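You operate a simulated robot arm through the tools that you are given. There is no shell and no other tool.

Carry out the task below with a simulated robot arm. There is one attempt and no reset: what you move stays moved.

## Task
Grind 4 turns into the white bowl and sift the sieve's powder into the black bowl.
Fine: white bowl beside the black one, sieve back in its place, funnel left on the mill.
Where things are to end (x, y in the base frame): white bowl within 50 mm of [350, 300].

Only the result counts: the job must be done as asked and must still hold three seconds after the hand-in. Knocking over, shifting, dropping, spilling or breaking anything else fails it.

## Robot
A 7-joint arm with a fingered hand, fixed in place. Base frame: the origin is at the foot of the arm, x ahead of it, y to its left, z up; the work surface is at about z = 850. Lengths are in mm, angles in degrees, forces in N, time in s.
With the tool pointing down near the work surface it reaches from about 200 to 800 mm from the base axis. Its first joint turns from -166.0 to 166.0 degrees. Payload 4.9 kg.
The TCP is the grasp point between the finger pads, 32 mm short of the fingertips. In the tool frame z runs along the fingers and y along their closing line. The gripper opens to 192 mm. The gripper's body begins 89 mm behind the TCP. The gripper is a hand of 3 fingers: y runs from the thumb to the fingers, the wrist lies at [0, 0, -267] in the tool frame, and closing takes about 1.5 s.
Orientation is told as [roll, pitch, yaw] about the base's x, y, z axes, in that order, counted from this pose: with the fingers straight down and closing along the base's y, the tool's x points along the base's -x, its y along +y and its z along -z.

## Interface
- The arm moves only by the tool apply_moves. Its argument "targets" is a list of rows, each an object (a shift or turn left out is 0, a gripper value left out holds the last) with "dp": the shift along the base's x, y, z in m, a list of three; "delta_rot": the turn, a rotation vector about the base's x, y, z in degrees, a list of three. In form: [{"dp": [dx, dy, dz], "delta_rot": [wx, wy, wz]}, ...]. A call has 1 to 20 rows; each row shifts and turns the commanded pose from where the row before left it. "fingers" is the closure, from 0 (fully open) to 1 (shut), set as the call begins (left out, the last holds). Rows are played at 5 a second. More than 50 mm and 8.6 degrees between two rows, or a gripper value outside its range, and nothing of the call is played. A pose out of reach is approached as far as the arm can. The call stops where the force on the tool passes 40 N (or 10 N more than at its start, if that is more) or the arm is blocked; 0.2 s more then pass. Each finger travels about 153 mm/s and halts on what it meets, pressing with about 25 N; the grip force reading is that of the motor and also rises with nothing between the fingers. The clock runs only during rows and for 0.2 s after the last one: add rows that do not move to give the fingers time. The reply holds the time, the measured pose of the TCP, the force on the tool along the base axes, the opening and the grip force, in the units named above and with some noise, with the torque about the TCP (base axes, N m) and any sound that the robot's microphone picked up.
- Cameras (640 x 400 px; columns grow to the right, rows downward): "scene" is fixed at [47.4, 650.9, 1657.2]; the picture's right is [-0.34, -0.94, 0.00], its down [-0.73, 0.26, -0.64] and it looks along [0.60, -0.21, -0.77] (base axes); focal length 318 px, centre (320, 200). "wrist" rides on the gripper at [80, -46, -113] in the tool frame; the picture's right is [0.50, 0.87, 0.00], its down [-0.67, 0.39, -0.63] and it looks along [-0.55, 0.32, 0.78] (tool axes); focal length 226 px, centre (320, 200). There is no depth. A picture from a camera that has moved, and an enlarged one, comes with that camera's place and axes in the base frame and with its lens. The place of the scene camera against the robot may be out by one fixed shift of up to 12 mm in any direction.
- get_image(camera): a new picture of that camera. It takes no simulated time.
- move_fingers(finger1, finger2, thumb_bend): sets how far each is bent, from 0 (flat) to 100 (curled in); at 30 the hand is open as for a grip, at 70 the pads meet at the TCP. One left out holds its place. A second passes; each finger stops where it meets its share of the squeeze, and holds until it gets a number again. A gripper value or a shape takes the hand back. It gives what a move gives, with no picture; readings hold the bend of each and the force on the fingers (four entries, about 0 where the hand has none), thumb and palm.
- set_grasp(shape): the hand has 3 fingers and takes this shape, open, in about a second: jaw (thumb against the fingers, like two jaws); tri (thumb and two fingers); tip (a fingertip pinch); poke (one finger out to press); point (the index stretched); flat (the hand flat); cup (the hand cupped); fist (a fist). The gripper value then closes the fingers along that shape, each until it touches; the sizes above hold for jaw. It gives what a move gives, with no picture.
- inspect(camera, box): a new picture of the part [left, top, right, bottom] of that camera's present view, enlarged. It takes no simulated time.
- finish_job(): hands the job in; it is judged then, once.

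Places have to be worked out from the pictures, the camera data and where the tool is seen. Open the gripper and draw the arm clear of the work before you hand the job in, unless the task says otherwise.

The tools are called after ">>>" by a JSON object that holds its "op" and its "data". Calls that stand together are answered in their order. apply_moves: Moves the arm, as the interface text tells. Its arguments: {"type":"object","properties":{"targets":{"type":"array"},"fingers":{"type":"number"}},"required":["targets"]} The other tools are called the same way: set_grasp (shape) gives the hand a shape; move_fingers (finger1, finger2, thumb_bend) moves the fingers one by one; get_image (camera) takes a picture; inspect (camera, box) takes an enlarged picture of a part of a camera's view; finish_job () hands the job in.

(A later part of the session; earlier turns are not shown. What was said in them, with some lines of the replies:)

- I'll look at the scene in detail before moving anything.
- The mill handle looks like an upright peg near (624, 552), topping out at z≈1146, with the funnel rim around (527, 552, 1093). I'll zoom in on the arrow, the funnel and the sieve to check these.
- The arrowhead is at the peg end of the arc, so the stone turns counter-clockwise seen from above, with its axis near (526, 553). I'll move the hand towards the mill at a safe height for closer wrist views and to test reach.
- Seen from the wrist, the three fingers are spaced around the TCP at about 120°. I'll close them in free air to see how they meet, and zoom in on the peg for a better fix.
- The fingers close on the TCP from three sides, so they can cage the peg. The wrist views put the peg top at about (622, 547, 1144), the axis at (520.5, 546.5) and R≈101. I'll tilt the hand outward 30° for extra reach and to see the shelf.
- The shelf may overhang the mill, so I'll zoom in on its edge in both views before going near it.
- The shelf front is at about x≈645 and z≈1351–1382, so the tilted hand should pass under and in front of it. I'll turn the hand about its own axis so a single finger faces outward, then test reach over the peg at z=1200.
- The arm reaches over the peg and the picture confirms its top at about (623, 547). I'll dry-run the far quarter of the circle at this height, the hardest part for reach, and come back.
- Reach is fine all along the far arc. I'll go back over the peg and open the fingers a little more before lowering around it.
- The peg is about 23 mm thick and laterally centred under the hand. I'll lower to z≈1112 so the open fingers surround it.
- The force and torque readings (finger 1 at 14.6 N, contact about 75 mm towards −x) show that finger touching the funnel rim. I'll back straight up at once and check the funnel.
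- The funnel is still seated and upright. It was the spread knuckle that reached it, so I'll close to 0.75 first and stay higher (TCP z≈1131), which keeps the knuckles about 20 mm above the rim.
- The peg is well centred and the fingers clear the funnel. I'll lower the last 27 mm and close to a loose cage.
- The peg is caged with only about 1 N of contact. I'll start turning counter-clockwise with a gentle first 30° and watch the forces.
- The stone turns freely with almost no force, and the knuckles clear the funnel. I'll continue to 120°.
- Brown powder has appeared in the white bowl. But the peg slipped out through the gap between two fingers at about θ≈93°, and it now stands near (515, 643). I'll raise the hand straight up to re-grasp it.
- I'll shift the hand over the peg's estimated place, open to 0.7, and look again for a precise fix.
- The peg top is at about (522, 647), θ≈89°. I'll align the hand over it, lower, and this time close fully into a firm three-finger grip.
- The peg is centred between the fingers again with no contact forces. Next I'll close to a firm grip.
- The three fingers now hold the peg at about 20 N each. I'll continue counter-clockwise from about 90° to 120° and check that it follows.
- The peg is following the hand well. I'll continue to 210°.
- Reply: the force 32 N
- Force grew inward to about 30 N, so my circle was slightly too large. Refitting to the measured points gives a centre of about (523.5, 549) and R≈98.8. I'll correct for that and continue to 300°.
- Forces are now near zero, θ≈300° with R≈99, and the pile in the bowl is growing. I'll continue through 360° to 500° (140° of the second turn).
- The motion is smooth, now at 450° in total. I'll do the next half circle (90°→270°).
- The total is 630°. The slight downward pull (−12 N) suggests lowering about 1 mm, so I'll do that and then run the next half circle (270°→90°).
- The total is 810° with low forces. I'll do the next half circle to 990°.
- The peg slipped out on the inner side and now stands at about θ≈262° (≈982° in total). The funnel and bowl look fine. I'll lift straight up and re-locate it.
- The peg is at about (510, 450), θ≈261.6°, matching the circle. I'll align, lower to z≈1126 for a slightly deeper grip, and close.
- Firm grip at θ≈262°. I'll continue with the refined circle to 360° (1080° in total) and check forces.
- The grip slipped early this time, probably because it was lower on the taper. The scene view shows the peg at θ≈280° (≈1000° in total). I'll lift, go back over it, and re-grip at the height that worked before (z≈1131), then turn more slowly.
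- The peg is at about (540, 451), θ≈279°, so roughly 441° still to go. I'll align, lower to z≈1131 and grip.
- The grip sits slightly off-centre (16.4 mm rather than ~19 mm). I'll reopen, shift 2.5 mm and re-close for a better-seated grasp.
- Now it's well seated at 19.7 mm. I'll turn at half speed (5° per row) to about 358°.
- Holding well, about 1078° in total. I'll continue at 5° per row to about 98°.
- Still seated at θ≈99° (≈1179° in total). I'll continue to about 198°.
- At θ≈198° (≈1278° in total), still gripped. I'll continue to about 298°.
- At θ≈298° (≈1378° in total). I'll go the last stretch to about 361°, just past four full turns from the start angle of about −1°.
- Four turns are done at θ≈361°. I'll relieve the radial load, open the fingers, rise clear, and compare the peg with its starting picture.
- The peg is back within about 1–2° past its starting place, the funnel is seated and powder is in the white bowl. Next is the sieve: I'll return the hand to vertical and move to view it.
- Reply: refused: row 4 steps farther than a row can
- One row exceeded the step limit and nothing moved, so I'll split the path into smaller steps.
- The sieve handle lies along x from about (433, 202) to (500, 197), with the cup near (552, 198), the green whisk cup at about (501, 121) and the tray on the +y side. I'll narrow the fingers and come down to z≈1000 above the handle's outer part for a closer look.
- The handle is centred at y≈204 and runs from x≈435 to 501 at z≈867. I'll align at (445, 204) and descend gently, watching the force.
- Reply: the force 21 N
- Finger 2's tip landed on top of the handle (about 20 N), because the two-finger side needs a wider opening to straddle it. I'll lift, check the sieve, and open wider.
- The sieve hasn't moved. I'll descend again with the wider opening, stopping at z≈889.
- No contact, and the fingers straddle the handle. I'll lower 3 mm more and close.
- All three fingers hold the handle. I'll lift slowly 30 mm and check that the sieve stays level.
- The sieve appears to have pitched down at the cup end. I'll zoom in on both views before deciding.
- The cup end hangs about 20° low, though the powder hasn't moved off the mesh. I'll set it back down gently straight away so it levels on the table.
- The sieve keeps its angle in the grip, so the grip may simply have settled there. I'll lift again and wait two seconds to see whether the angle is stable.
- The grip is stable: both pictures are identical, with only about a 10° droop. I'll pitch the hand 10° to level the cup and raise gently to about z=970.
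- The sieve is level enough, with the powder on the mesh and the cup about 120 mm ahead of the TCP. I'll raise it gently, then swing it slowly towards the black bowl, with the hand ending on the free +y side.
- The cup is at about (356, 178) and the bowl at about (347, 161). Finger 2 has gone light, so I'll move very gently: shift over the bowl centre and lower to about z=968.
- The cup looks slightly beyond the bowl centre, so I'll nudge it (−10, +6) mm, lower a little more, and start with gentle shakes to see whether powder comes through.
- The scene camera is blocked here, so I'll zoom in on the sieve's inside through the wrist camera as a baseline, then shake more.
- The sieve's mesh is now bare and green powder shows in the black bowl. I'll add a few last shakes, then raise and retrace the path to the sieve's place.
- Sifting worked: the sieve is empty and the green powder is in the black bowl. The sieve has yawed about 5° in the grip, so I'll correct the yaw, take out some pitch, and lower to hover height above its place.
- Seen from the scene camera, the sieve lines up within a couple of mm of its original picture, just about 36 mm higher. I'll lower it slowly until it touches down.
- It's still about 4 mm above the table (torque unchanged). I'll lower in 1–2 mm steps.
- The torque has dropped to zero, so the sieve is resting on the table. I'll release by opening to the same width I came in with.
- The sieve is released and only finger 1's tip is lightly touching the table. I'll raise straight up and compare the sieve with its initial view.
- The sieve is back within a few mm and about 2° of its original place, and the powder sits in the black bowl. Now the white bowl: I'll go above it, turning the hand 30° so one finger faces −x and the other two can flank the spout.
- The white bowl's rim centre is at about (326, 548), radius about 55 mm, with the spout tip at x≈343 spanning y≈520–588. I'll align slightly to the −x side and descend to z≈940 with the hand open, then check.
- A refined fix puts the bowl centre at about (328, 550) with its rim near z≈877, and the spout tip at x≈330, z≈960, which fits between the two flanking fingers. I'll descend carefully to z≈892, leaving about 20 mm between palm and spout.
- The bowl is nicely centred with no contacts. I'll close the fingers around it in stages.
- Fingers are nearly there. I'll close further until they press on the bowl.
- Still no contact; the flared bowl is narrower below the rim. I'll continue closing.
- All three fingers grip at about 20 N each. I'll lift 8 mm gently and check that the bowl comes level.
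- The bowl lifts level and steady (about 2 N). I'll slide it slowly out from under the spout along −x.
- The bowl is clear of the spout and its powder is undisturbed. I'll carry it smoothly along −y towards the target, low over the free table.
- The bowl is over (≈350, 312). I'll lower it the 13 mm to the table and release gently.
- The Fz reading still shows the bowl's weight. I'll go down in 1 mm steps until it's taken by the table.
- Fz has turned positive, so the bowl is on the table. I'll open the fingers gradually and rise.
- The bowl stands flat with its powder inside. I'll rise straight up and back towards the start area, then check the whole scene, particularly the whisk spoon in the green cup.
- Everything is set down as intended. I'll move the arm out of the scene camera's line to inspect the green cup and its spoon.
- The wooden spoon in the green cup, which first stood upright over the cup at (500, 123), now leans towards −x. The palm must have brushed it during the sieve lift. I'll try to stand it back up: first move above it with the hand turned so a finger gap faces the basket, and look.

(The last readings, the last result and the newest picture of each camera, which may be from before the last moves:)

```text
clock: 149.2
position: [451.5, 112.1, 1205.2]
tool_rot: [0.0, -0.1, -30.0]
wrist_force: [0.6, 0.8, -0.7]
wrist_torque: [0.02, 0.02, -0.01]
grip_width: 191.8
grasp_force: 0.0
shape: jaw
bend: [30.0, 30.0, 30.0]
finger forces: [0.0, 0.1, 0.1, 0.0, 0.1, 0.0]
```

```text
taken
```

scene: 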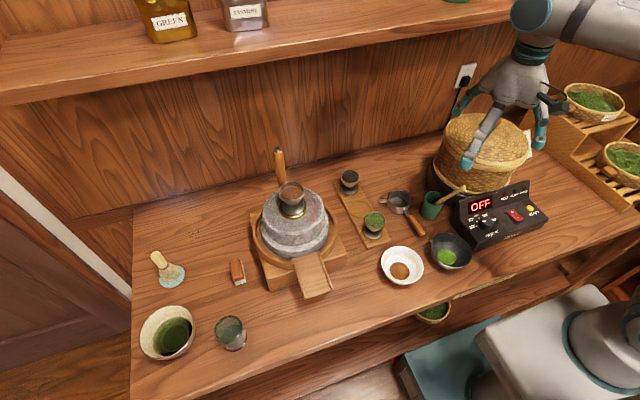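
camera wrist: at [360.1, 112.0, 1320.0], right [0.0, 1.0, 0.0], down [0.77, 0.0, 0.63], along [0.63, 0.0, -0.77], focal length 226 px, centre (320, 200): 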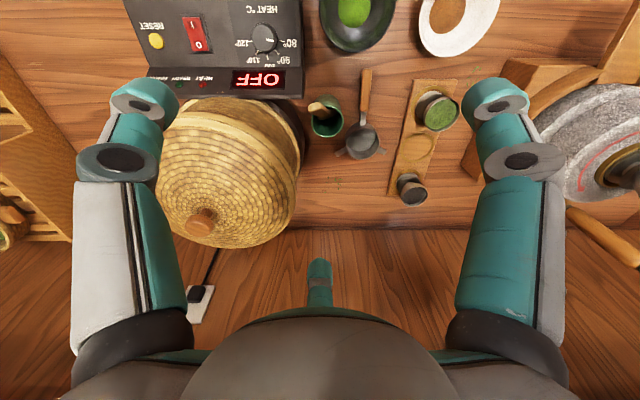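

>>> {"op": "inspect", "data": {"camera": "wrist", "box": [260, 50, 420, 190]}}

>>> {"op": "inspect", "data": {"camera": "scene", "box": [400, 160, 480, 230]}}

```text
2.86 times, centred on (340, 120) of wrist
camera zoom: at [360.1, 112.0, 1320.0], right [0.0, 1.0, 0.0], down [0.77, 0.0, 0.63], along [0.63, 0.0, -0.77], focal length 646 px, centre (263, 429)
```

zoom: 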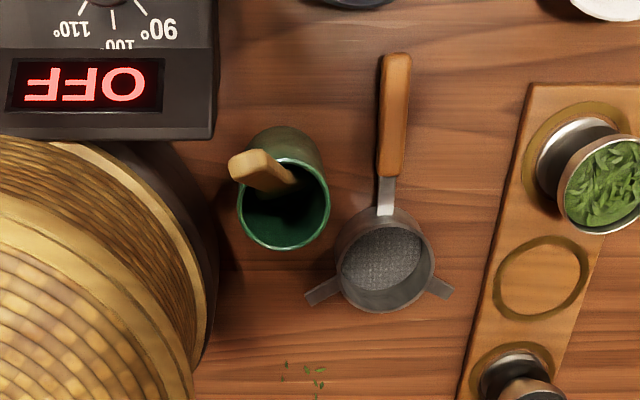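

```text
5.71 times, centred on (440, 195) of scene
camera zoom: at [47.4, 650.9, 1657.2], right [-0.34, -0.94, 0.0], down [-0.73, 0.26, -0.64], along [0.6, -0.21, -0.77], focal length 1816 px, centre (-366, 229)
```

zoom: 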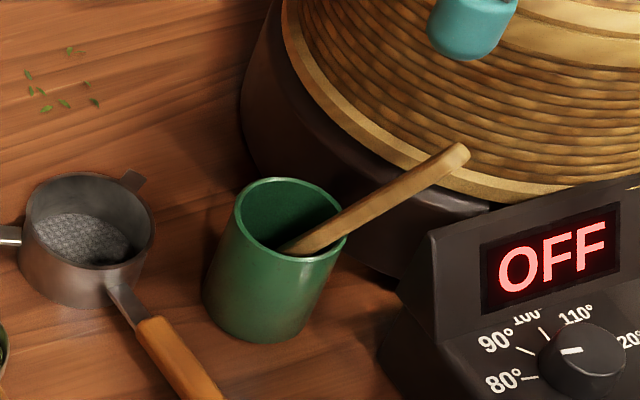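

I can see it clearly: the spoon tip is at about (442, 105, 1037), with its foot still near the cup centre (502, 125). I'll descend around the tip with the hand open and then close loosely to cage it.

>>> {"op": "apply_moves", "data": {"targets": [{"dp": [-0.002, -0.003, -0.04]}, {"dp": [0, 0, -0.04]}, {"dp": [0, 0, -0.04]}, {"dp": [0, 0, -0.035]}, {"dp": [0, 0, -0.025]}, {"dp": [0, 0, 0]}]}}

>>> {"op": "get_image", "data": {"camera": "wrist"}}

>>> {"op": "inspect", "data": {"camera": "scene", "box": [390, 110, 530, 230]}}

```text
clock: 150.6
position: [448.2, 107.7, 1022.6]
tool_rot: [0.1, 0.0, -30.1]
wrist_force: [0.1, 0.2, 0.4]
wrist_torque: [0.02, 0.01, -0.02]
grip_width: 192.1
grasp_force: 0.1
shape: jaw
bend: [30.0, 30.0, 30.0]
finger forces: [0.0, 0.0, 0.1, 0.1, 0.0, 0.0]
```

```text
taken
camera wrist: at [357.7, 107.0, 1136.5], right [0.0, 1.0, 0.0], down [0.78, 0.0, 0.63], along [0.63, 0.0, -0.78], focal length 226 px, centre (320, 200)
```

wrist: 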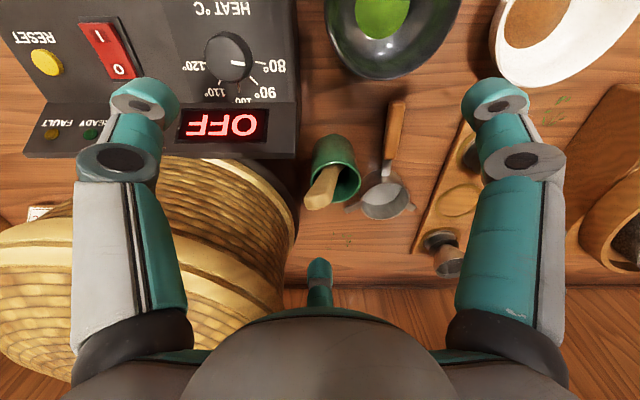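

```text
3.33 times, centred on (460, 170) of scene
camera zoom: at [47.4, 650.9, 1657.2], right [-0.34, -0.94, 0.0], down [-0.73, 0.26, -0.64], along [0.6, -0.21, -0.77], focal length 1059 px, centre (-147, 300)
```

zoom: 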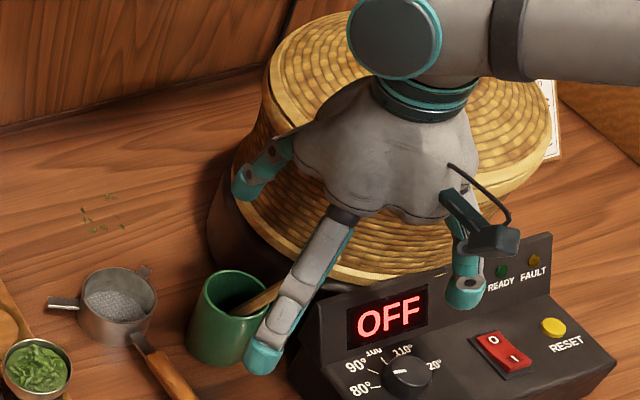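

The spoon's end lies close to the hand's axis. I'll lower 12 mm more and close to a loose cage.

>>> {"op": "apply_moves", "data": {"targets": [{"dp": [0, -0.001, -0.012]}, {"dp": [0, 0, 0]}]}}

>>> {"op": "apply_moves", "data": {"targets": [{"dp": [0, 0, 0]}, {"dp": [0, 0, 0]}, {"dp": [0, 0, 0]}, {"dp": [0, 0, 0]}, {"dp": [0, 0, 0]}, {"dp": [0, 0, 0]}], "fingers": 0.76}}

>>> {"op": "get_image", "data": {"camera": "wrist"}}

>>> {"op": "inspect", "data": {"camera": "scene", "box": [390, 110, 530, 230]}}

```text
clock: 151.2
position: [448.8, 107.2, 1011.5]
tool_rot: [0.0, -0.1, -30.0]
wrist_force: [-0.5, 0.5, -0.1]
wrist_torque: [0.0, 0.0, 0.01]
grip_width: 192.0
grasp_force: 0.1
shape: jaw
bend: [30.0, 30.0, 30.0]
finger forces: [0.0, 0.0, 0.1, 0.1, 0.0, 0.0]
```

```text
clock: 152.6
position: [448.9, 105.7, 1012.3]
tool_rot: [0.1, 0.0, -30.0]
wrist_force: [0.2, -1.0, -0.5]
wrist_torque: [0.02, -0.01, 0.01]
grip_width: 46.7
grasp_force: 0.1
shape: jaw
bend: [78.0, 78.0, 70.0]
finger forces: [0.0, 0.1, 0.0, 0.0, 0.1, 0.0]
```

```text
taken
camera wrist: at [357.6, 106.5, 1125.0], right [0.0, 1.0, 0.0], down [0.78, 0.0, 0.63], along [0.63, 0.0, -0.78], focal length 226 px, centre (320, 200)
```

wrist: 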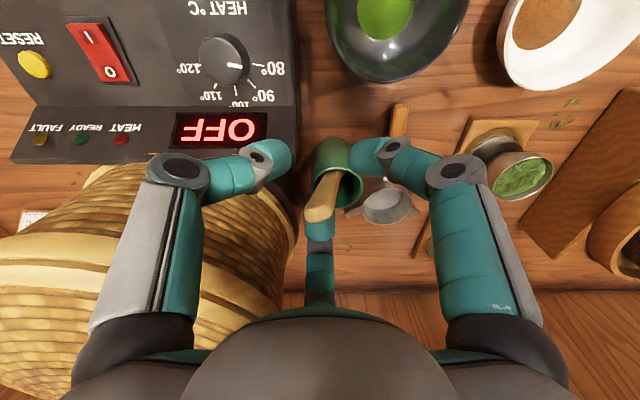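

```text
3.33 times, centred on (460, 170) of scene
camera zoom: at [47.4, 650.9, 1657.2], right [-0.34, -0.94, 0.0], down [-0.73, 0.26, -0.64], along [0.6, -0.21, -0.77], focal length 1059 px, centre (-147, 300)
```

zoom: 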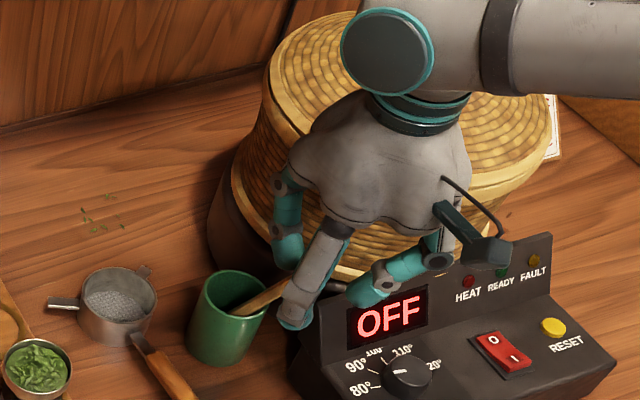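

The spoon is caged with no force. I'll ease the hand slowly towards (502, 124) to swing the spoon upright.

>>> {"op": "apply_moves", "data": {"targets": [{"dp": [0.006, 0.002, 0]}, {"dp": [0.008, 0.0027, 0.001]}, {"dp": [0.008, 0.0027, 0.001]}, {"dp": [0.008, 0.0027, 0.001]}, {"dp": [0.008, 0.0027, 0.001]}, {"dp": [0.007, 0.0025, 0.001]}, {"dp": [0.005, 0.0017, 0]}, {"dp": [0.003, 0.001, 0]}, {"dp": [0, 0, 0]}]}}

>>> {"op": "get_image", "data": {"camera": "wrist"}}

>>> {"op": "inspect", "data": {"camera": "scene", "box": [390, 110, 530, 230]}}

```text
clock: 154.6
position: [502.3, 125.2, 1017.9]
tool_rot: [-0.1, -0.1, -30.0]
wrist_force: [0.3, 1.1, 0.4]
wrist_torque: [0.06, -0.01, -0.02]
grip_width: 46.4
grasp_force: 0.0
shape: jaw
bend: [78.0, 78.0, 70.0]
finger forces: [0.1, 0.0, 0.0, 0.0, 0.0, 0.1]
```

```text
taken
camera wrist: at [411.5, 125.3, 1131.2], right [0.0, 1.0, 0.0], down [0.78, 0.0, 0.63], along [0.63, 0.0, -0.78], focal length 226 px, centre (320, 200)
```

wrist: 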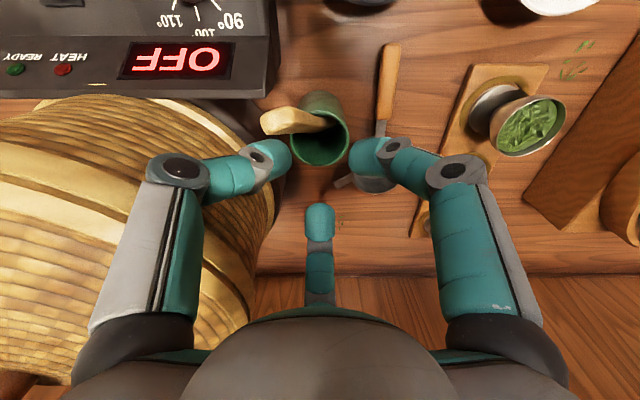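

```text
3.33 times, centred on (460, 170) of scene
camera zoom: at [47.4, 650.9, 1657.2], right [-0.34, -0.94, 0.0], down [-0.73, 0.26, -0.64], along [0.6, -0.21, -0.77], focal length 1059 px, centre (-147, 300)
```

zoom: 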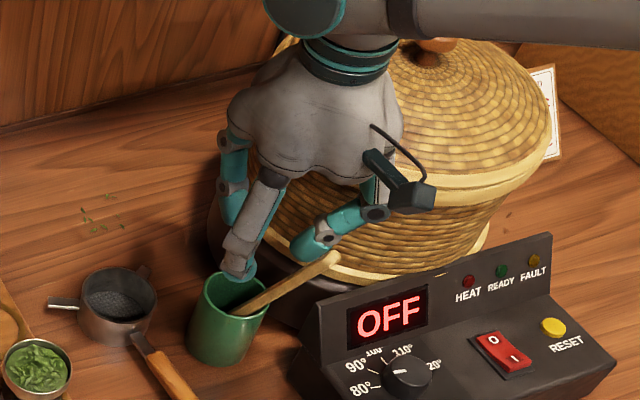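

The spoon slipped out through the gap and still leans the same way. A better plan is to tilt the hand to match the spoon (about 20°), grip it firmly along its axis, and rotate it upright about its foot. First I'll rise clear and take up the tilted pose above it.

>>> {"op": "apply_moves", "data": {"targets": [{"dp": [0, 0, 0.03]}, {"dp": [0, 0, 0.04]}, {"dp": [0, 0, 0.02]}, {"dp": [-0.02, -0.006, 0], "delta_rot": [1.5, -4.7, 0]}, {"dp": [-0.02, -0.006, 0], "delta_rot": [1.5, -4.7, 0]}, {"dp": [-0.02, -0.006, 0], "delta_rot": [1.5, -4.7, 0]}, {"dp": [-0.02, -0.007, 0], "delta_rot": [1.5, -4.8, 0]}, {"dp": [0, 0, 0]}], "fingers": 0.5}}

>>> {"op": "get_image", "data": {"camera": "wrist"}}

>>> {"op": "inspect", "data": {"camera": "scene", "box": [390, 110, 530, 230]}}

```text
clock: 156.4
position: [421.3, 101.9, 1106.6]
tool_rot: [14.9, -13.3, -31.7]
wrist_force: [0.3, -0.2, 0.5]
wrist_torque: [-0.02, 0.03, 0.03]
grip_width: 95.4
grasp_force: 0.2
shape: jaw
bend: [37.0, 37.0, 70.0]
finger forces: [0.1, 0.0, 0.1, 0.0, 0.0, 0.0]
```

```text
taken
camera wrist: at [298.8, 90.9, 1184.1], right [-0.02, 0.99, 0.1], down [0.53, -0.08, 0.85], along [0.85, 0.07, -0.52], focal length 226 px, centre (320, 200)
```

wrist: 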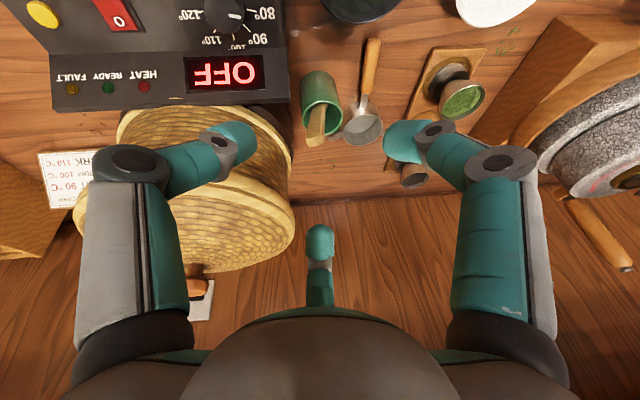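

```text
3.33 times, centred on (460, 170) of scene
camera zoom: at [47.4, 650.9, 1657.2], right [-0.34, -0.94, 0.0], down [-0.73, 0.26, -0.64], along [0.6, -0.21, -0.77], focal length 1059 px, centre (-147, 300)
```

zoom: 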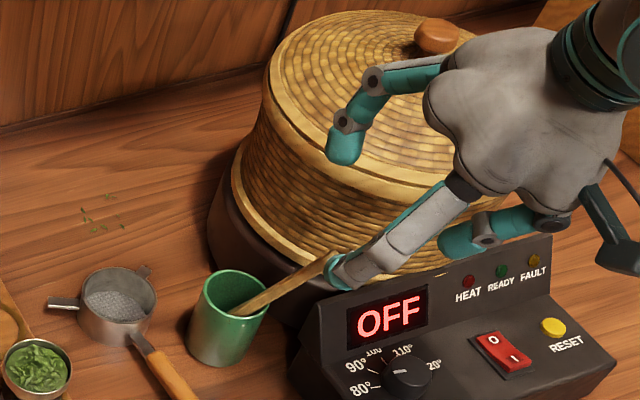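

The spoon tip is confirmed at (441.6, 104.6, 1036). I'll correct by (−5, −5) mm and advance along the spoon's axis to surround it.

>>> {"op": "apply_moves", "data": {"targets": [{"dp": [-0.005, -0.005, 0]}, {"dp": [0.008, 0.0025, -0.0235]}, {"dp": [0.008, 0.0025, -0.0235]}, {"dp": [0.008, 0.0025, -0.0235]}, {"dp": [0.008, 0.0025, -0.0235]}, {"dp": [0, 0, 0]}]}}

>>> {"op": "get_image", "data": {"camera": "wrist"}}

>>> {"op": "inspect", "data": {"camera": "scene", "box": [390, 110, 530, 230]}}

```text
clock: 157.8
position: [446.6, 105.5, 1015.0]
tool_rot: [14.9, -13.3, -31.6]
wrist_force: [1.6, -0.1, 0.0]
wrist_torque: [0.0, 0.01, 0.02]
grip_width: 95.5
grasp_force: 0.1
shape: jaw
bend: [37.0, 37.0, 70.0]
finger forces: [0.0, 0.0, 0.0, 0.0, 0.0, 0.0]
```

```text
taken
camera wrist: at [324.3, 94.6, 1091.0], right [-0.02, 0.99, 0.1], down [0.53, -0.08, 0.85], along [0.85, 0.07, -0.52], focal length 226 px, centre (320, 200)
```

wrist: 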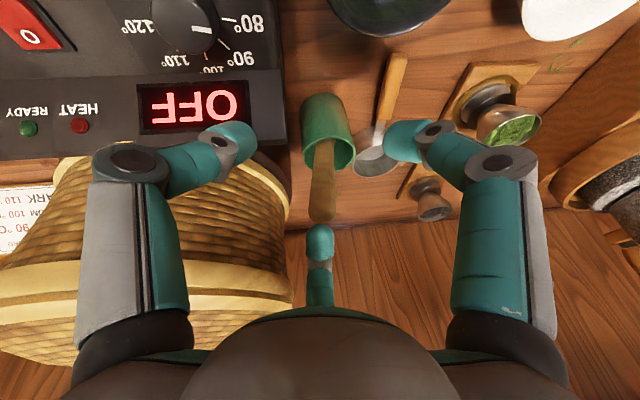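

```text
3.33 times, centred on (460, 170) of scene
camera zoom: at [47.4, 650.9, 1657.2], right [-0.34, -0.94, 0.0], down [-0.73, 0.26, -0.64], along [0.6, -0.21, -0.77], focal length 1059 px, centre (-147, 300)
```

zoom: 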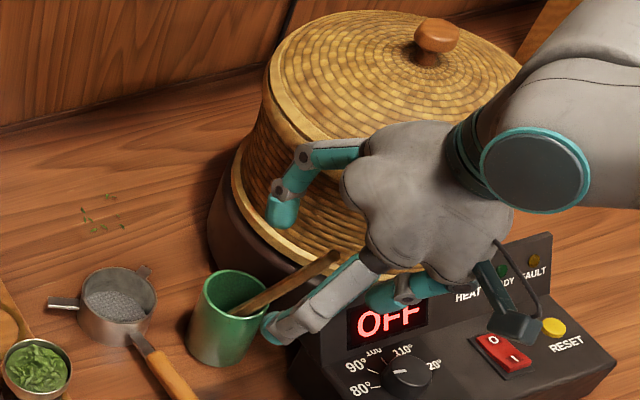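

The spoon is centred along the hand's axis. I'll close to grip it.

>>> {"op": "apply_moves", "data": {"targets": [{"dp": [0, 0, 0]}, {"dp": [0, 0, 0]}, {"dp": [0, 0, 0]}, {"dp": [0, 0, 0]}, {"dp": [0, 0, 0]}], "fingers": 0.98}}

>>> {"op": "get_image", "data": {"camera": "wrist"}}

>>> {"op": "inspect", "data": {"camera": "scene", "box": [390, 110, 530, 230]}}

```text
clock: 159.0
position: [447.4, 105.2, 1015.0]
tool_rot: [15.1, -13.3, -31.8]
wrist_force: [2.6, 2.7, 9.4]
wrist_torque: [0.09, -0.22, 0.05]
grip_width: 4.9
grasp_force: 0.2
shape: jaw
bend: [66.0, 65.0, 70.0]
finger forces: [3.3, 7.2, 0.0, 0.0, 0.1, 0.0]
```

```text
taken
camera wrist: at [324.6, 94.7, 1091.8], right [-0.02, 0.99, 0.1], down [0.53, -0.08, 0.85], along [0.85, 0.07, -0.52], focal length 226 px, centre (320, 200)
```

wrist: 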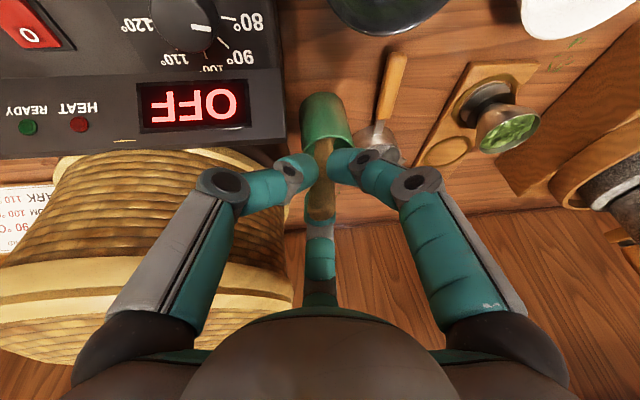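

```text
3.33 times, centred on (460, 170) of scene
camera zoom: at [47.4, 650.9, 1657.2], right [-0.34, -0.94, 0.0], down [-0.73, 0.26, -0.64], along [0.6, -0.21, -0.77], focal length 1059 px, centre (-147, 300)
```

zoom: 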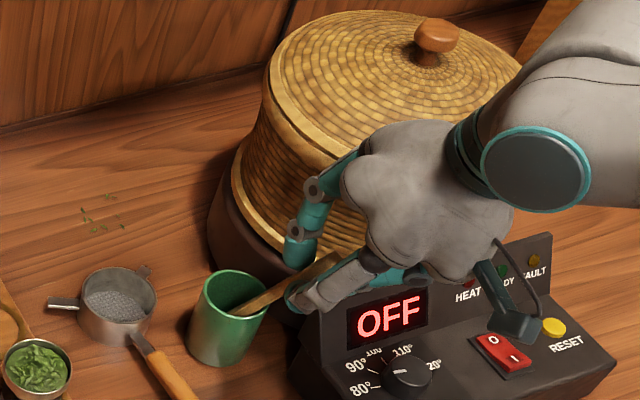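

The spoon is between the fingers but only lightly held (4.9 mm), so it's a thin blade. I'll close fully for firm contact.

>>> {"op": "apply_moves", "data": {"targets": [{"dp": [0, 0, 0]}, {"dp": [0, 0, 0]}, {"dp": [0, 0, 0]}], "fingers": 1.0}}

>>> {"op": "inspect", "data": {"camera": "wrist", "box": [240, 80, 400, 260]}}

```text
clock: 159.8
position: [446.7, 106.7, 1013.9]
tool_rot: [15.0, -13.2, -31.7]
wrist_force: [5.3, 5.6, -0.3]
wrist_torque: [0.09, -0.21, 0.06]
grip_width: 3.3
grasp_force: 24.9
shape: jaw
bend: [67.0, 64.0, 70.0]
finger forces: [18.0, 26.8, 0.0, 0.0, 16.5, 0.0]
```

```text
2.22 times, centred on (320, 170) of wrist
camera zoom: at [324.2, 94.7, 1090.8], right [-0.02, 0.99, 0.1], down [0.53, -0.08, 0.84], along [0.85, 0.07, -0.53], focal length 502 px, centre (320, 267)
```

zoom: 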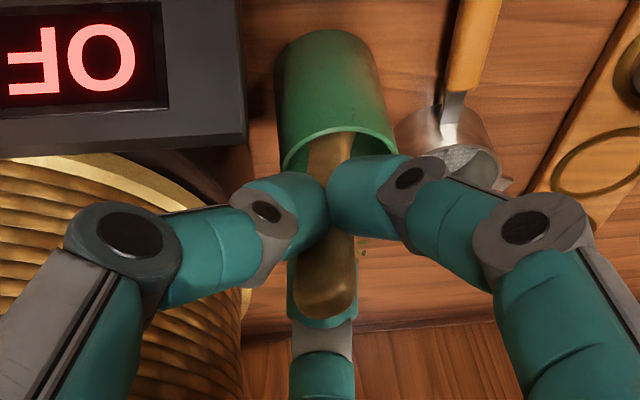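

Now it's firmly gripped. I'll lift about 2 mm and rotate hand and spoon slowly upright about its foot.

>>> {"op": "apply_moves", "data": {"targets": [{"dp": [-0.0005, 0, 0.002]}, {"dp": [0.0096, 0.003, 0.0033], "delta_rot": [-1.15, 3.6, 0]}, {"dp": [0.0106, 0.0033, 0.0027], "delta_rot": [-1.2, 3.8, 0]}, {"dp": [0.0107, 0.0033, 0.002], "delta_rot": [-1.2, 3.8, 0]}, {"dp": [0.0109, 0.0034, 0.0012], "delta_rot": [-1.2, 3.8, 0]}, {"dp": [0.0109, 0.0034, 0.0004], "delta_rot": [-1.25, 3.9, 0]}, {"dp": [0, 0, 0]}]}}

>>> {"op": "get_image", "data": {"camera": "wrist"}}

>>> {"op": "inspect", "data": {"camera": "scene", "box": [390, 110, 530, 230]}}

```text
clock: 161.4
position: [501.2, 121.8, 1027.2]
tool_rot: [0.1, -0.1, -30.0]
wrist_force: [0.1, 0.9, 13.8]
wrist_torque: [0.01, -0.18, -0.02]
grip_width: 3.3
grasp_force: 25.2
shape: jaw
bend: [72.0, 64.0, 71.0]
finger forces: [0.0, 28.7, 0.0, 0.0, 36.5, 0.0]
```

```text
taken
camera wrist: at [410.0, 121.4, 1139.9], right [0.0, 1.0, 0.0], down [0.77, 0.0, 0.63], along [0.63, 0.0, -0.77], focal length 226 px, centre (320, 200)
```

wrist: 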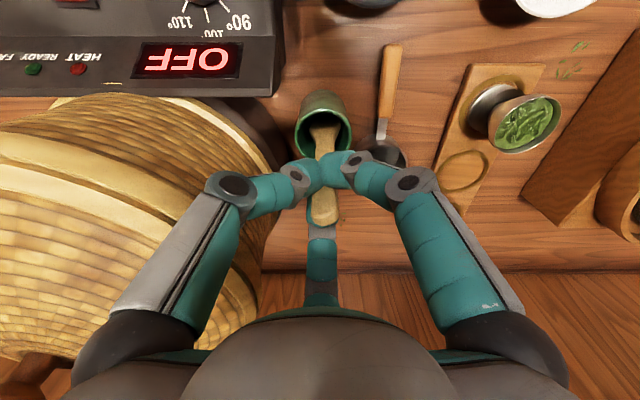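

```text
3.33 times, centred on (460, 170) of scene
camera zoom: at [47.4, 650.9, 1657.2], right [-0.34, -0.94, 0.0], down [-0.73, 0.26, -0.64], along [0.6, -0.21, -0.77], focal length 1059 px, centre (-147, 300)
```

zoom: 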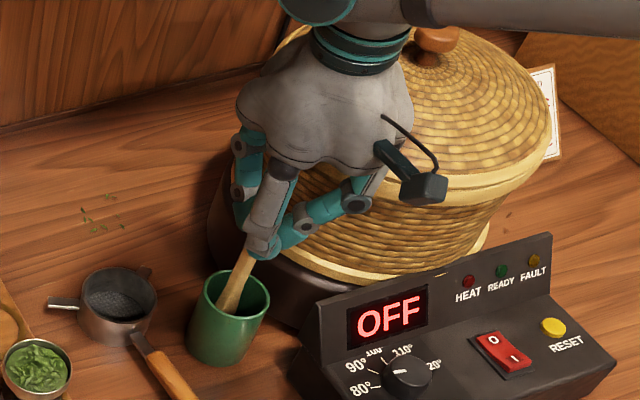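

The spoon is upright in the hand, as at the start. Fz=+14 N means it's pressing into the cup bottom, so I'll raise a little to relieve that before letting go.

>>> {"op": "apply_moves", "data": {"targets": [{"dp": [0, 0, 0.001]}, {"dp": [0, 0, 0]}]}}

>>> {"op": "inspect", "data": {"camera": "scene", "box": [400, 160, 480, 230]}}

>>> {"op": "inspect", "data": {"camera": "wrist", "box": [260, 80, 400, 240]}}

```text
clock: 162.0
position: [501.6, 121.9, 1026.9]
tool_rot: [0.0, -0.1, -30.0]
wrist_force: [0.5, 1.1, 12.3]
wrist_torque: [0.05, -0.18, -0.02]
grip_width: 3.5
grasp_force: 24.6
shape: jaw
bend: [72.0, 64.0, 71.0]
finger forces: [0.0, 28.8, 0.0, 0.0, 36.3, 0.1]
```

```text
5.71 times, centred on (440, 195) of scene
camera zoom: at [47.4, 650.9, 1657.2], right [-0.34, -0.94, 0.0], down [-0.73, 0.26, -0.64], along [0.6, -0.21, -0.77], focal length 1816 px, centre (-366, 229)
```

zoom: 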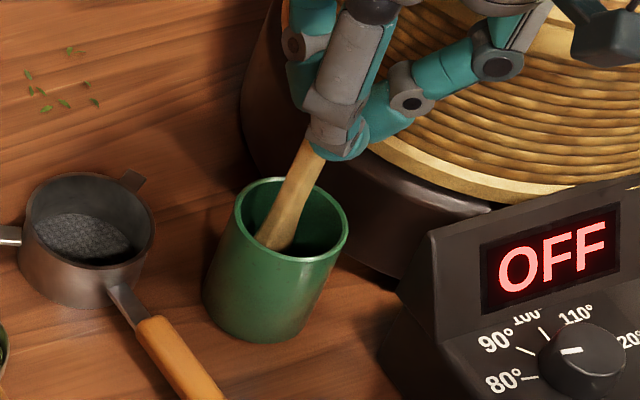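

```text
2.50 times, centred on (330, 160) of wrist
camera zoom: at [409.7, 121.2, 1140.0], right [0.0, 1.0, 0.0], down [0.77, 0.0, 0.63], along [0.63, 0.0, -0.77], focal length 565 px, centre (295, 300)
```

zoom: 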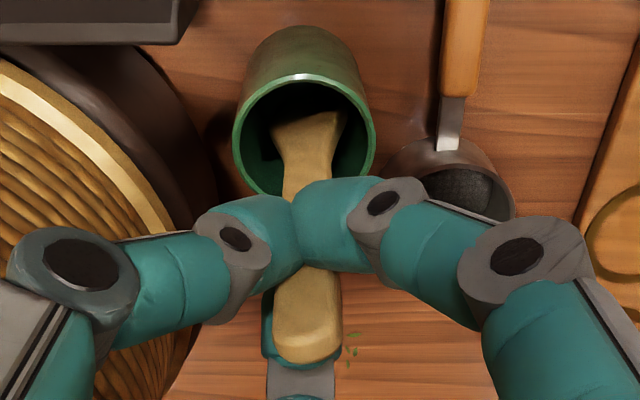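

The pose closely matches the initial one. I'll raise 2 mm more to see if the vertical force drops before releasing.

>>> {"op": "apply_moves", "data": {"targets": [{"dp": [0, 0, 0.002]}, {"dp": [0, 0, 0]}]}}

>>> {"op": "apply_moves", "data": {"targets": [{"dp": [0, 0, 0.003]}, {"dp": [0, 0, 0]}]}}

>>> {"op": "inspect", "data": {"camera": "scene", "box": [400, 160, 480, 230]}}

```text
clock: 162.6
position: [499.5, 120.8, 1027.6]
tool_rot: [-0.1, 0.1, -29.9]
wrist_force: [-0.2, -0.2, 1.4]
wrist_torque: [0.01, -0.04, 0.0]
grip_width: 3.3
grasp_force: 25.2
shape: jaw
bend: [72.0, 64.0, 71.0]
finger forces: [0.0, 25.8, 0.0, 0.0, 35.2, 0.0]
```

```text
clock: 163.2
position: [499.6, 122.7, 1030.9]
tool_rot: [0.0, 0.0, -30.0]
wrist_force: [0.3, -0.2, -1.6]
wrist_torque: [0.01, -0.02, -0.01]
grip_width: 3.4
grasp_force: 24.7
shape: jaw
bend: [72.0, 64.0, 71.0]
finger forces: [0.0, 25.5, 0.0, 0.1, 35.0, 0.1]
```

```text
5.71 times, centred on (440, 195) of scene
camera zoom: at [47.4, 650.9, 1657.2], right [-0.34, -0.94, 0.0], down [-0.73, 0.26, -0.64], along [0.6, -0.21, -0.77], focal length 1816 px, centre (-366, 229)
```

zoom: 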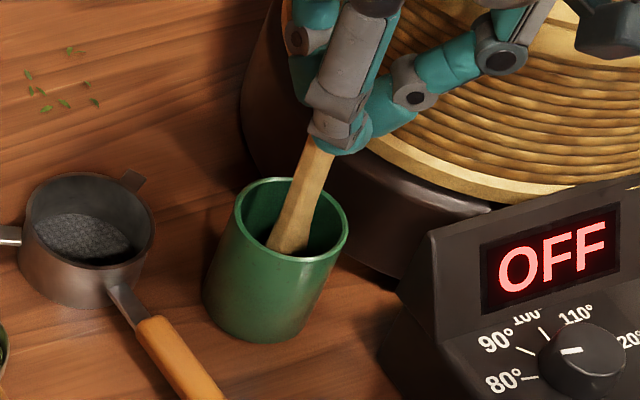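

The spoon is just off the bottom (contact is at TCP z≈1028). It still leans about 4° with its foot towards +x, so I'll trim the tilt, re-check, then set it down.

>>> {"op": "apply_moves", "data": {"targets": [{"dp": [0, 0, 0.001], "delta_rot": [-0.5, 1.9, 0]}, {"dp": [0.001, 0, 0], "delta_rot": [-0.5, 1.8, 0]}, {"dp": [0, 0, 0]}]}}

>>> {"op": "inspect", "data": {"camera": "wrist", "box": [260, 80, 400, 240]}}

>>> {"op": "inspect", "data": {"camera": "scene", "box": [400, 160, 480, 230]}}

```text
clock: 164.0
position: [501.2, 120.7, 1032.1]
tool_rot: [-2.6, 2.7, -30.1]
wrist_force: [-0.2, -1.1, -0.2]
wrist_torque: [0.01, -0.05, -0.02]
grip_width: 3.2
grasp_force: 25.4
shape: jaw
bend: [72.0, 64.0, 71.0]
finger forces: [0.0, 26.0, 0.0, 0.0, 35.2, 0.0]
```

```text
2.50 times, centred on (330, 160) of wrist
camera zoom: at [418.4, 123.4, 1151.2], right [0.0, 1.0, -0.02], down [0.81, 0.01, 0.58], along [0.58, -0.01, -0.81], focal length 565 px, centre (295, 300)
```

zoom: 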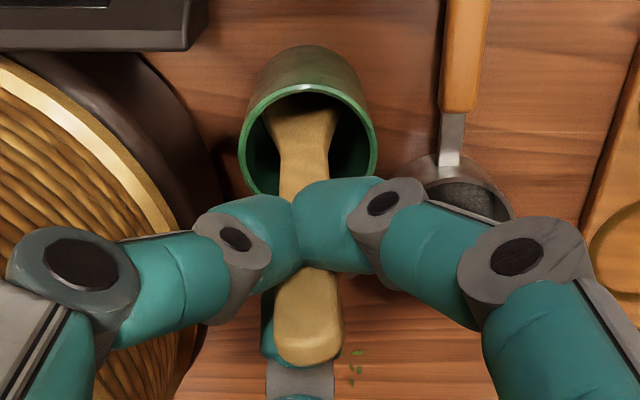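

```text
5.71 times, centred on (440, 195) of scene
camera zoom: at [47.4, 650.9, 1657.2], right [-0.34, -0.94, 0.0], down [-0.73, 0.26, -0.64], along [0.6, -0.21, -0.77], focal length 1816 px, centre (-366, 229)
```

zoom: 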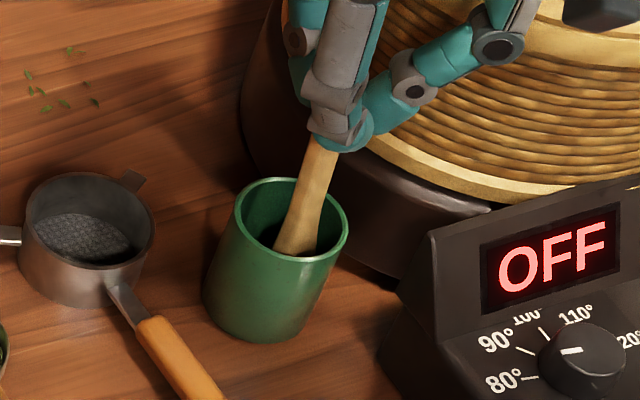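

It's now vertical to within about 1.5°. I'll lower in small steps until it touches the cup bottom.

>>> {"op": "apply_moves", "data": {"targets": [{"dp": [-0.001, 0, -0.002], "delta_rot": [0, -0.7, 0]}, {"dp": [0, 0, -0.001]}, {"dp": [0, 0, 0]}]}}

>>> {"op": "apply_moves", "data": {"targets": [{"dp": [0, 0, -0.001]}, {"dp": [0, 0, 0]}]}}

>>> {"op": "apply_moves", "data": {"targets": [{"dp": [0, 0, -0.001]}, {"dp": [0, 0, 0]}]}}

```text
clock: 164.8
position: [500.1, 121.9, 1029.2]
tool_rot: [-2.4, 2.2, -30.0]
wrist_force: [0.2, -0.3, 0.7]
wrist_torque: [0.01, -0.05, 0.01]
grip_width: 3.2
grasp_force: 25.4
shape: jaw
bend: [72.0, 64.0, 71.0]
finger forces: [0.0, 25.9, 0.0, 0.0, 35.3, 0.0]
```

```text
clock: 165.4
position: [500.7, 123.9, 1028.4]
tool_rot: [-2.4, 2.2, -30.0]
wrist_force: [0.6, 0.3, -0.5]
wrist_torque: [0.0, -0.05, -0.03]
grip_width: 3.3
grasp_force: 25.1
shape: jaw
bend: [72.0, 64.0, 71.0]
finger forces: [0.0, 25.7, 0.0, 0.1, 35.3, 0.1]
```

```text
clock: 166.0
position: [500.7, 123.4, 1027.1]
tool_rot: [-2.4, 2.1, -30.1]
wrist_force: [0.3, 0.5, 1.9]
wrist_torque: [-0.03, -0.01, -0.03]
grip_width: 3.2
grasp_force: 24.7
shape: jaw
bend: [72.0, 64.0, 71.0]
finger forces: [0.1, 26.0, 0.0, 0.0, 35.5, 0.0]
```

It's touching now (Fz≈2 N). I'll press very slightly so the foot seats, then open the fingers just a little and look.

>>> {"op": "apply_moves", "data": {"targets": [{"dp": [0, 0, -0.0007]}, {"dp": [0, 0, 0]}]}}

>>> {"op": "apply_moves", "data": {"targets": [{"dp": [0, 0, 0]}, {"dp": [0, 0, 0]}, {"dp": [0, 0, 0]}], "fingers": 0.86}}

>>> {"op": "inspect", "data": {"camera": "wrist", "box": [240, 80, 400, 260]}}

>>> {"op": "inspect", "data": {"camera": "scene", "box": [400, 160, 480, 230]}}

```text
clock: 166.6
position: [501.7, 121.8, 1026.9]
tool_rot: [-2.3, 2.0, -30.0]
wrist_force: [1.4, -0.1, 7.4]
wrist_torque: [-0.06, -0.08, 0.0]
grip_width: 3.5
grasp_force: 25.2
shape: jaw
bend: [72.0, 64.0, 71.0]
finger forces: [0.1, 26.7, 0.0, 0.0, 36.7, 0.0]
```

```text
clock: 167.4
position: [500.7, 122.9, 1027.1]
tool_rot: [-2.4, 2.1, -29.9]
wrist_force: [0.1, 0.3, 0.2]
wrist_torque: [0.02, 0.0, 0.01]
grip_width: 26.7
grasp_force: 0.0
shape: jaw
bend: [76.0, 76.0, 70.0]
finger forces: [0.0, 0.1, 0.0, 0.0, 0.1, 0.0]
```

```text
2.22 times, centred on (320, 170) of wrist
camera zoom: at [415.9, 124.2, 1144.0], right [0.0, 1.0, -0.02], down [0.81, 0.01, 0.59], along [0.59, -0.01, -0.81], focal length 502 px, centre (320, 267)
```

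zoom: 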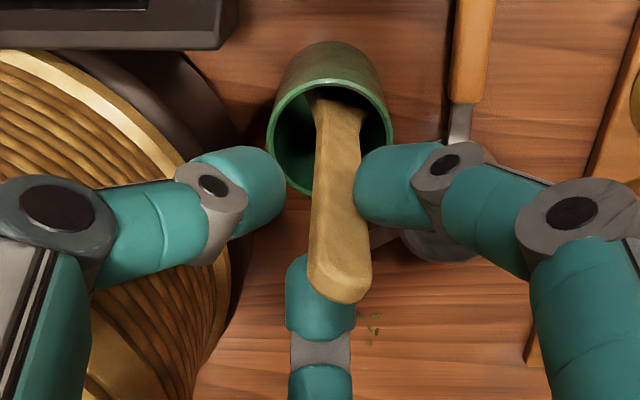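

```text
5.71 times, centred on (440, 195) of scene
camera zoom: at [47.4, 650.9, 1657.2], right [-0.34, -0.94, 0.0], down [-0.73, 0.26, -0.64], along [0.6, -0.21, -0.77], focal length 1816 px, centre (-366, 229)
```

zoom: 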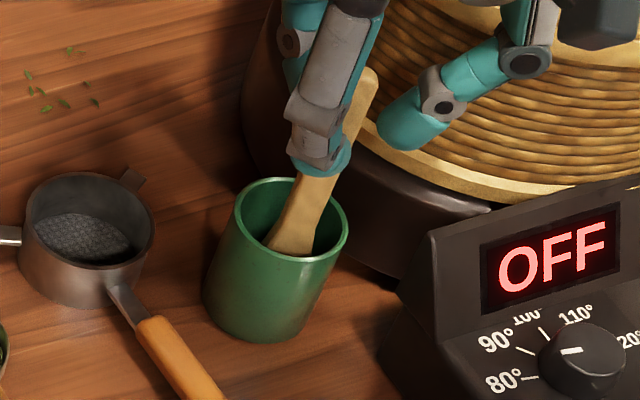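

The spoon now closely matches its initial picture (tip about 8 mm off). I'll open the fingers wider and see whether it stays.

>>> {"op": "apply_moves", "data": {"targets": [{"dp": [0, 0, 0]}, {"dp": [0, 0, 0]}, {"dp": [0, 0, 0]}, {"dp": [0, 0, 0]}, {"dp": [0, 0, 0]}], "fingers": 0.62}}

>>> {"op": "inspect", "data": {"camera": "wrist", "box": [240, 80, 400, 260]}}

>>> {"op": "inspect", "data": {"camera": "scene", "box": [400, 160, 480, 230]}}

```text
clock: 168.6
position: [501.4, 123.6, 1025.8]
tool_rot: [-2.3, 2.0, -30.0]
wrist_force: [0.0, -0.7, 0.4]
wrist_torque: [0.02, -0.01, -0.03]
grip_width: 72.2
grasp_force: 0.1
shape: jaw
bend: [43.0, 43.0, 70.0]
finger forces: [0.1, 0.1, 0.0, 0.1, 0.0, 0.0]
```

```text
2.22 times, centred on (320, 170) of wrist
camera zoom: at [416.0, 124.2, 1144.2], right [0.0, 1.0, -0.02], down [0.81, 0.01, 0.59], along [0.59, -0.01, -0.81], focal length 502 px, centre (320, 267)
```

zoom: 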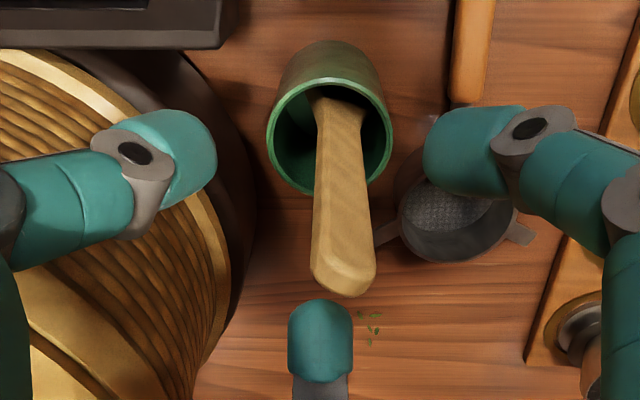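

```text
5.71 times, centred on (440, 195) of scene
camera zoom: at [47.4, 650.9, 1657.2], right [-0.34, -0.94, 0.0], down [-0.73, 0.26, -0.64], along [0.6, -0.21, -0.77], focal length 1816 px, centre (-366, 229)
```

zoom: 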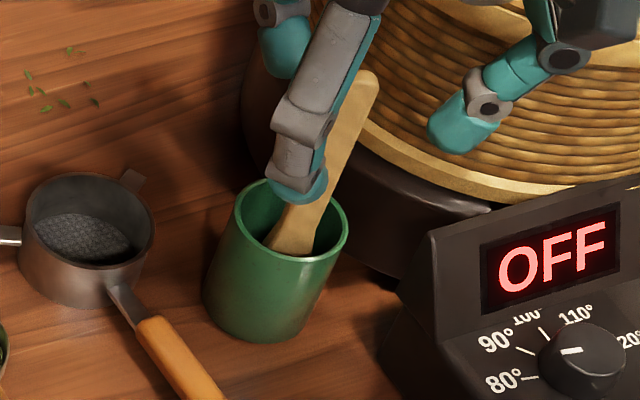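

It stands upright on its own, untouched. I'll raise the hand straight up, slowly at first, without widening the fingers further because the basket is close.

>>> {"op": "apply_moves", "data": {"targets": [{"dp": [0, 0, 0.008]}, {"dp": [0, 0, 0.012]}, {"dp": [0, 0, 0.015]}, {"dp": [0, 0, 0.02]}, {"dp": [0, 0, 0.025]}, {"dp": [0, 0, 0.03]}, {"dp": [0, 0, 0.03]}, {"dp": [0, 0, 0.03]}, {"dp": [0, 0, 0]}]}}

>>> {"op": "inspect", "data": {"camera": "scene", "box": [400, 160, 480, 230]}}

>>> {"op": "get_image", "data": {"camera": "wrist"}}

```text
clock: 170.6
position: [500.9, 121.4, 1196.4]
tool_rot: [-2.4, 2.1, -29.9]
wrist_force: [-0.5, 0.0, -0.1]
wrist_torque: [0.03, -0.01, 0.01]
grip_width: 72.8
grasp_force: 0.0
shape: jaw
bend: [43.0, 43.0, 70.0]
finger forces: [0.1, 0.0, 0.0, 0.0, 0.0, 0.0]
```

```text
5.71 times, centred on (440, 195) of scene
camera zoom: at [47.4, 650.9, 1657.2], right [-0.34, -0.94, 0.0], down [-0.73, 0.26, -0.64], along [0.6, -0.21, -0.77], focal length 1816 px, centre (-366, 229)
```

zoom: 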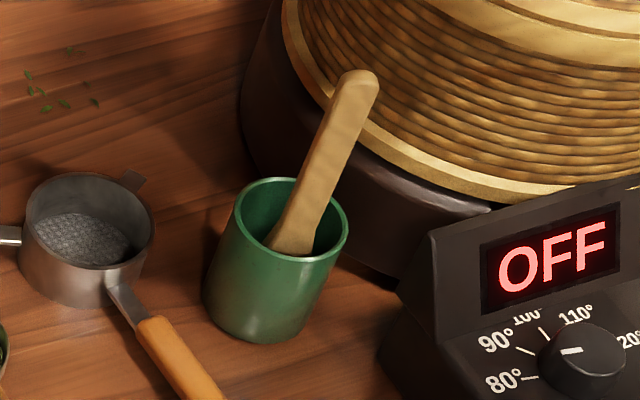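

```text
taken
camera wrist: at [416.8, 122.8, 1314.2], right [0.0, 1.0, -0.02], down [0.81, 0.01, 0.59], along [0.59, -0.01, -0.81], focal length 226 px, centre (320, 200)
```

wrist: 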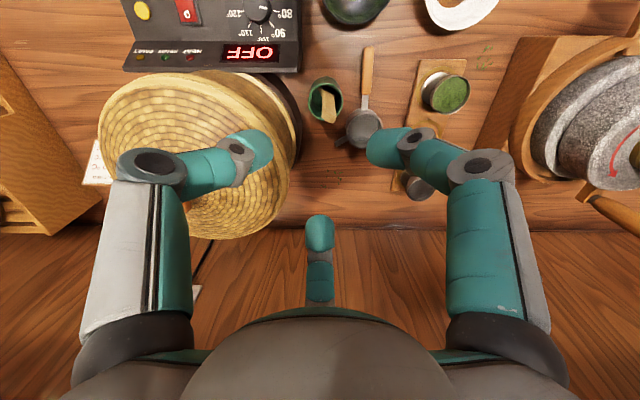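

The spoon stands in the cup as at the start. I'll withdraw to the starting pose with the hand open and make a final check of the scene.

>>> {"op": "apply_moves", "data": {"targets": [{"dp": [-0.01, 0.01, 0.02], "delta_rot": [1, -3, 0]}, {"dp": [-0.03, 0.03, 0.02], "delta_rot": [0, 0, 5]}, {"dp": [-0.03, 0.03, 0.02], "delta_rot": [0, 0, 5]}, {"dp": [-0.03, 0.03, 0.015], "delta_rot": [0, 0, 5]}, {"dp": [-0.03, 0.03, 0], "delta_rot": [0, 0, 5]}, {"dp": [-0.032, 0.032, 0], "delta_rot": [0, 0, 5]}, {"dp": [0, 0, 0], "delta_rot": [0, 0, 5]}, {"dp": [0, 0, 0]}, {"dp": [0, 0, 0]}, {"dp": [0, 0, 0]}], "fingers": 0.0}}

>>> {"op": "get_image", "data": {"camera": "scene"}}

>>> {"op": "inspect", "data": {"camera": "scene", "box": [220, 130, 380, 340]}}

>>> {"op": "inspect", "data": {"camera": "scene", "box": [330, 150, 560, 290]}}

>>> {"op": "get_image", "data": {"camera": "wrist"}}

```text
clock: 172.8
position: [340.2, 284.8, 1271.0]
tool_rot: [0.0, 0.0, 0.0]
wrist_force: [0.6, -0.2, -0.2]
wrist_torque: [-0.01, 0.03, -0.04]
grip_width: 191.8
grasp_force: 0.1
shape: jaw
bend: [30.0, 30.0, 30.0]
finger forces: [0.0, 0.0, 0.0, 0.1, 0.0, 0.1]
```

```text
taken
```

scene: 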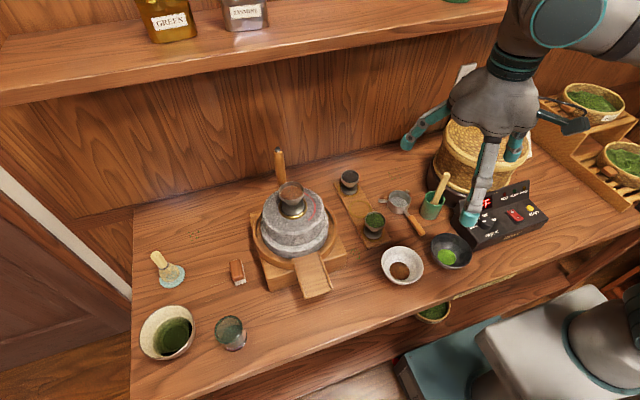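

```text
1.90 times, centred on (300, 235) of scene
camera zoom: at [47.4, 650.9, 1657.2], right [-0.34, -0.94, 0.0], down [-0.73, 0.26, -0.64], along [0.6, -0.21, -0.77], focal length 605 px, centre (358, 133)
```

zoom: 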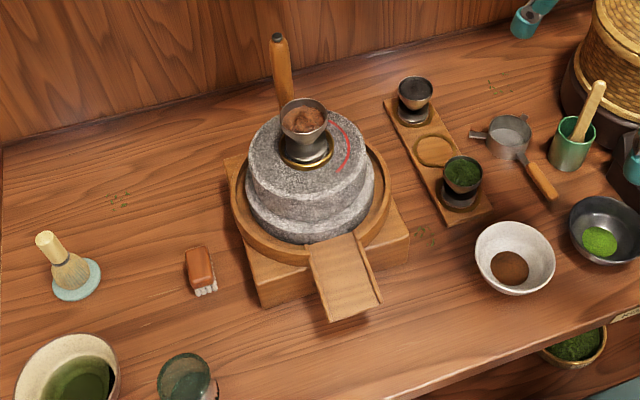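

```text
2.78 times, centred on (445, 220) of scene
camera zoom: at [47.4, 650.9, 1657.2], right [-0.34, -0.94, 0.0], down [-0.73, 0.26, -0.64], along [0.6, -0.21, -0.77], focal length 884 px, centre (-28, 144)
```

zoom: 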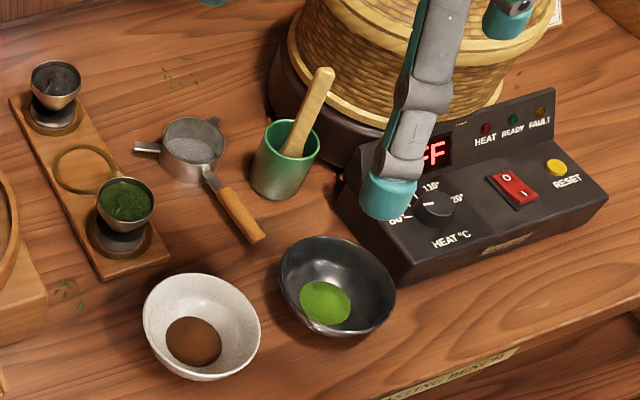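

```text
taken
camera wrist: at [260.8, 237.6, 1384.6], right [-0.5, 0.87, 0.0], down [0.67, 0.39, 0.63], along [0.55, 0.32, -0.78], focal length 226 px, centre (320, 200)
```

wrist: 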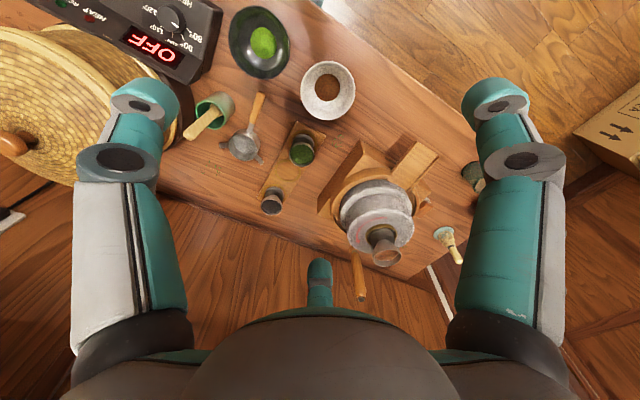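

Final check:
- **White bowl:** ground powder inside, at about (358, 313), about 16 mm from the target.
- **Black bowl:** holds the sifted green powder.
- **Sieve:** empty and within about 8 mm of its original place.
- **Mill:** funnel still on it, and the handle has made four turns.
- **Spoon:** upright in its cup again.

The arm is clear and the hand is open, so I'm handing the job in.

>>> {"op": "finish_job", "data": {}}

```text
The job is handed in.
```

I handed the job in with everything in place by my last pictures. I don't have the verdict from the judging.

- **Grinding:** The mill made four counter-clockwise turns, following its arrow, and ended about 1–2° past its start. The ground powder is in the white bowl. The handle slipped out of the hand three times along the way. I re-gripped it each time and counted the angle from where the handle stood.
- **Sifting:** The sieve is empty and its green powder is in the black bowl.
- **White bowl:** It stands beside the black bowl at about (358, 313), roughly 16 mm from the target.
- **Sieve:** It is back in its place, about 8 mm and 2° off where it started.
- **Funnel:** It is still seated on the mill. A finger pressed on its rim once early on, but it did not move or tip.
- **Spoon:** While I was handling the sieve, the hand brushed the wooden spoon in the green cup and left it leaning. I stood it back upright; its tip is about 8 mm from where it was. If anything counts against the job as a shifted object, this is the most likely one.

The hand is open and the arm is back at its starting pose, clear of the work.
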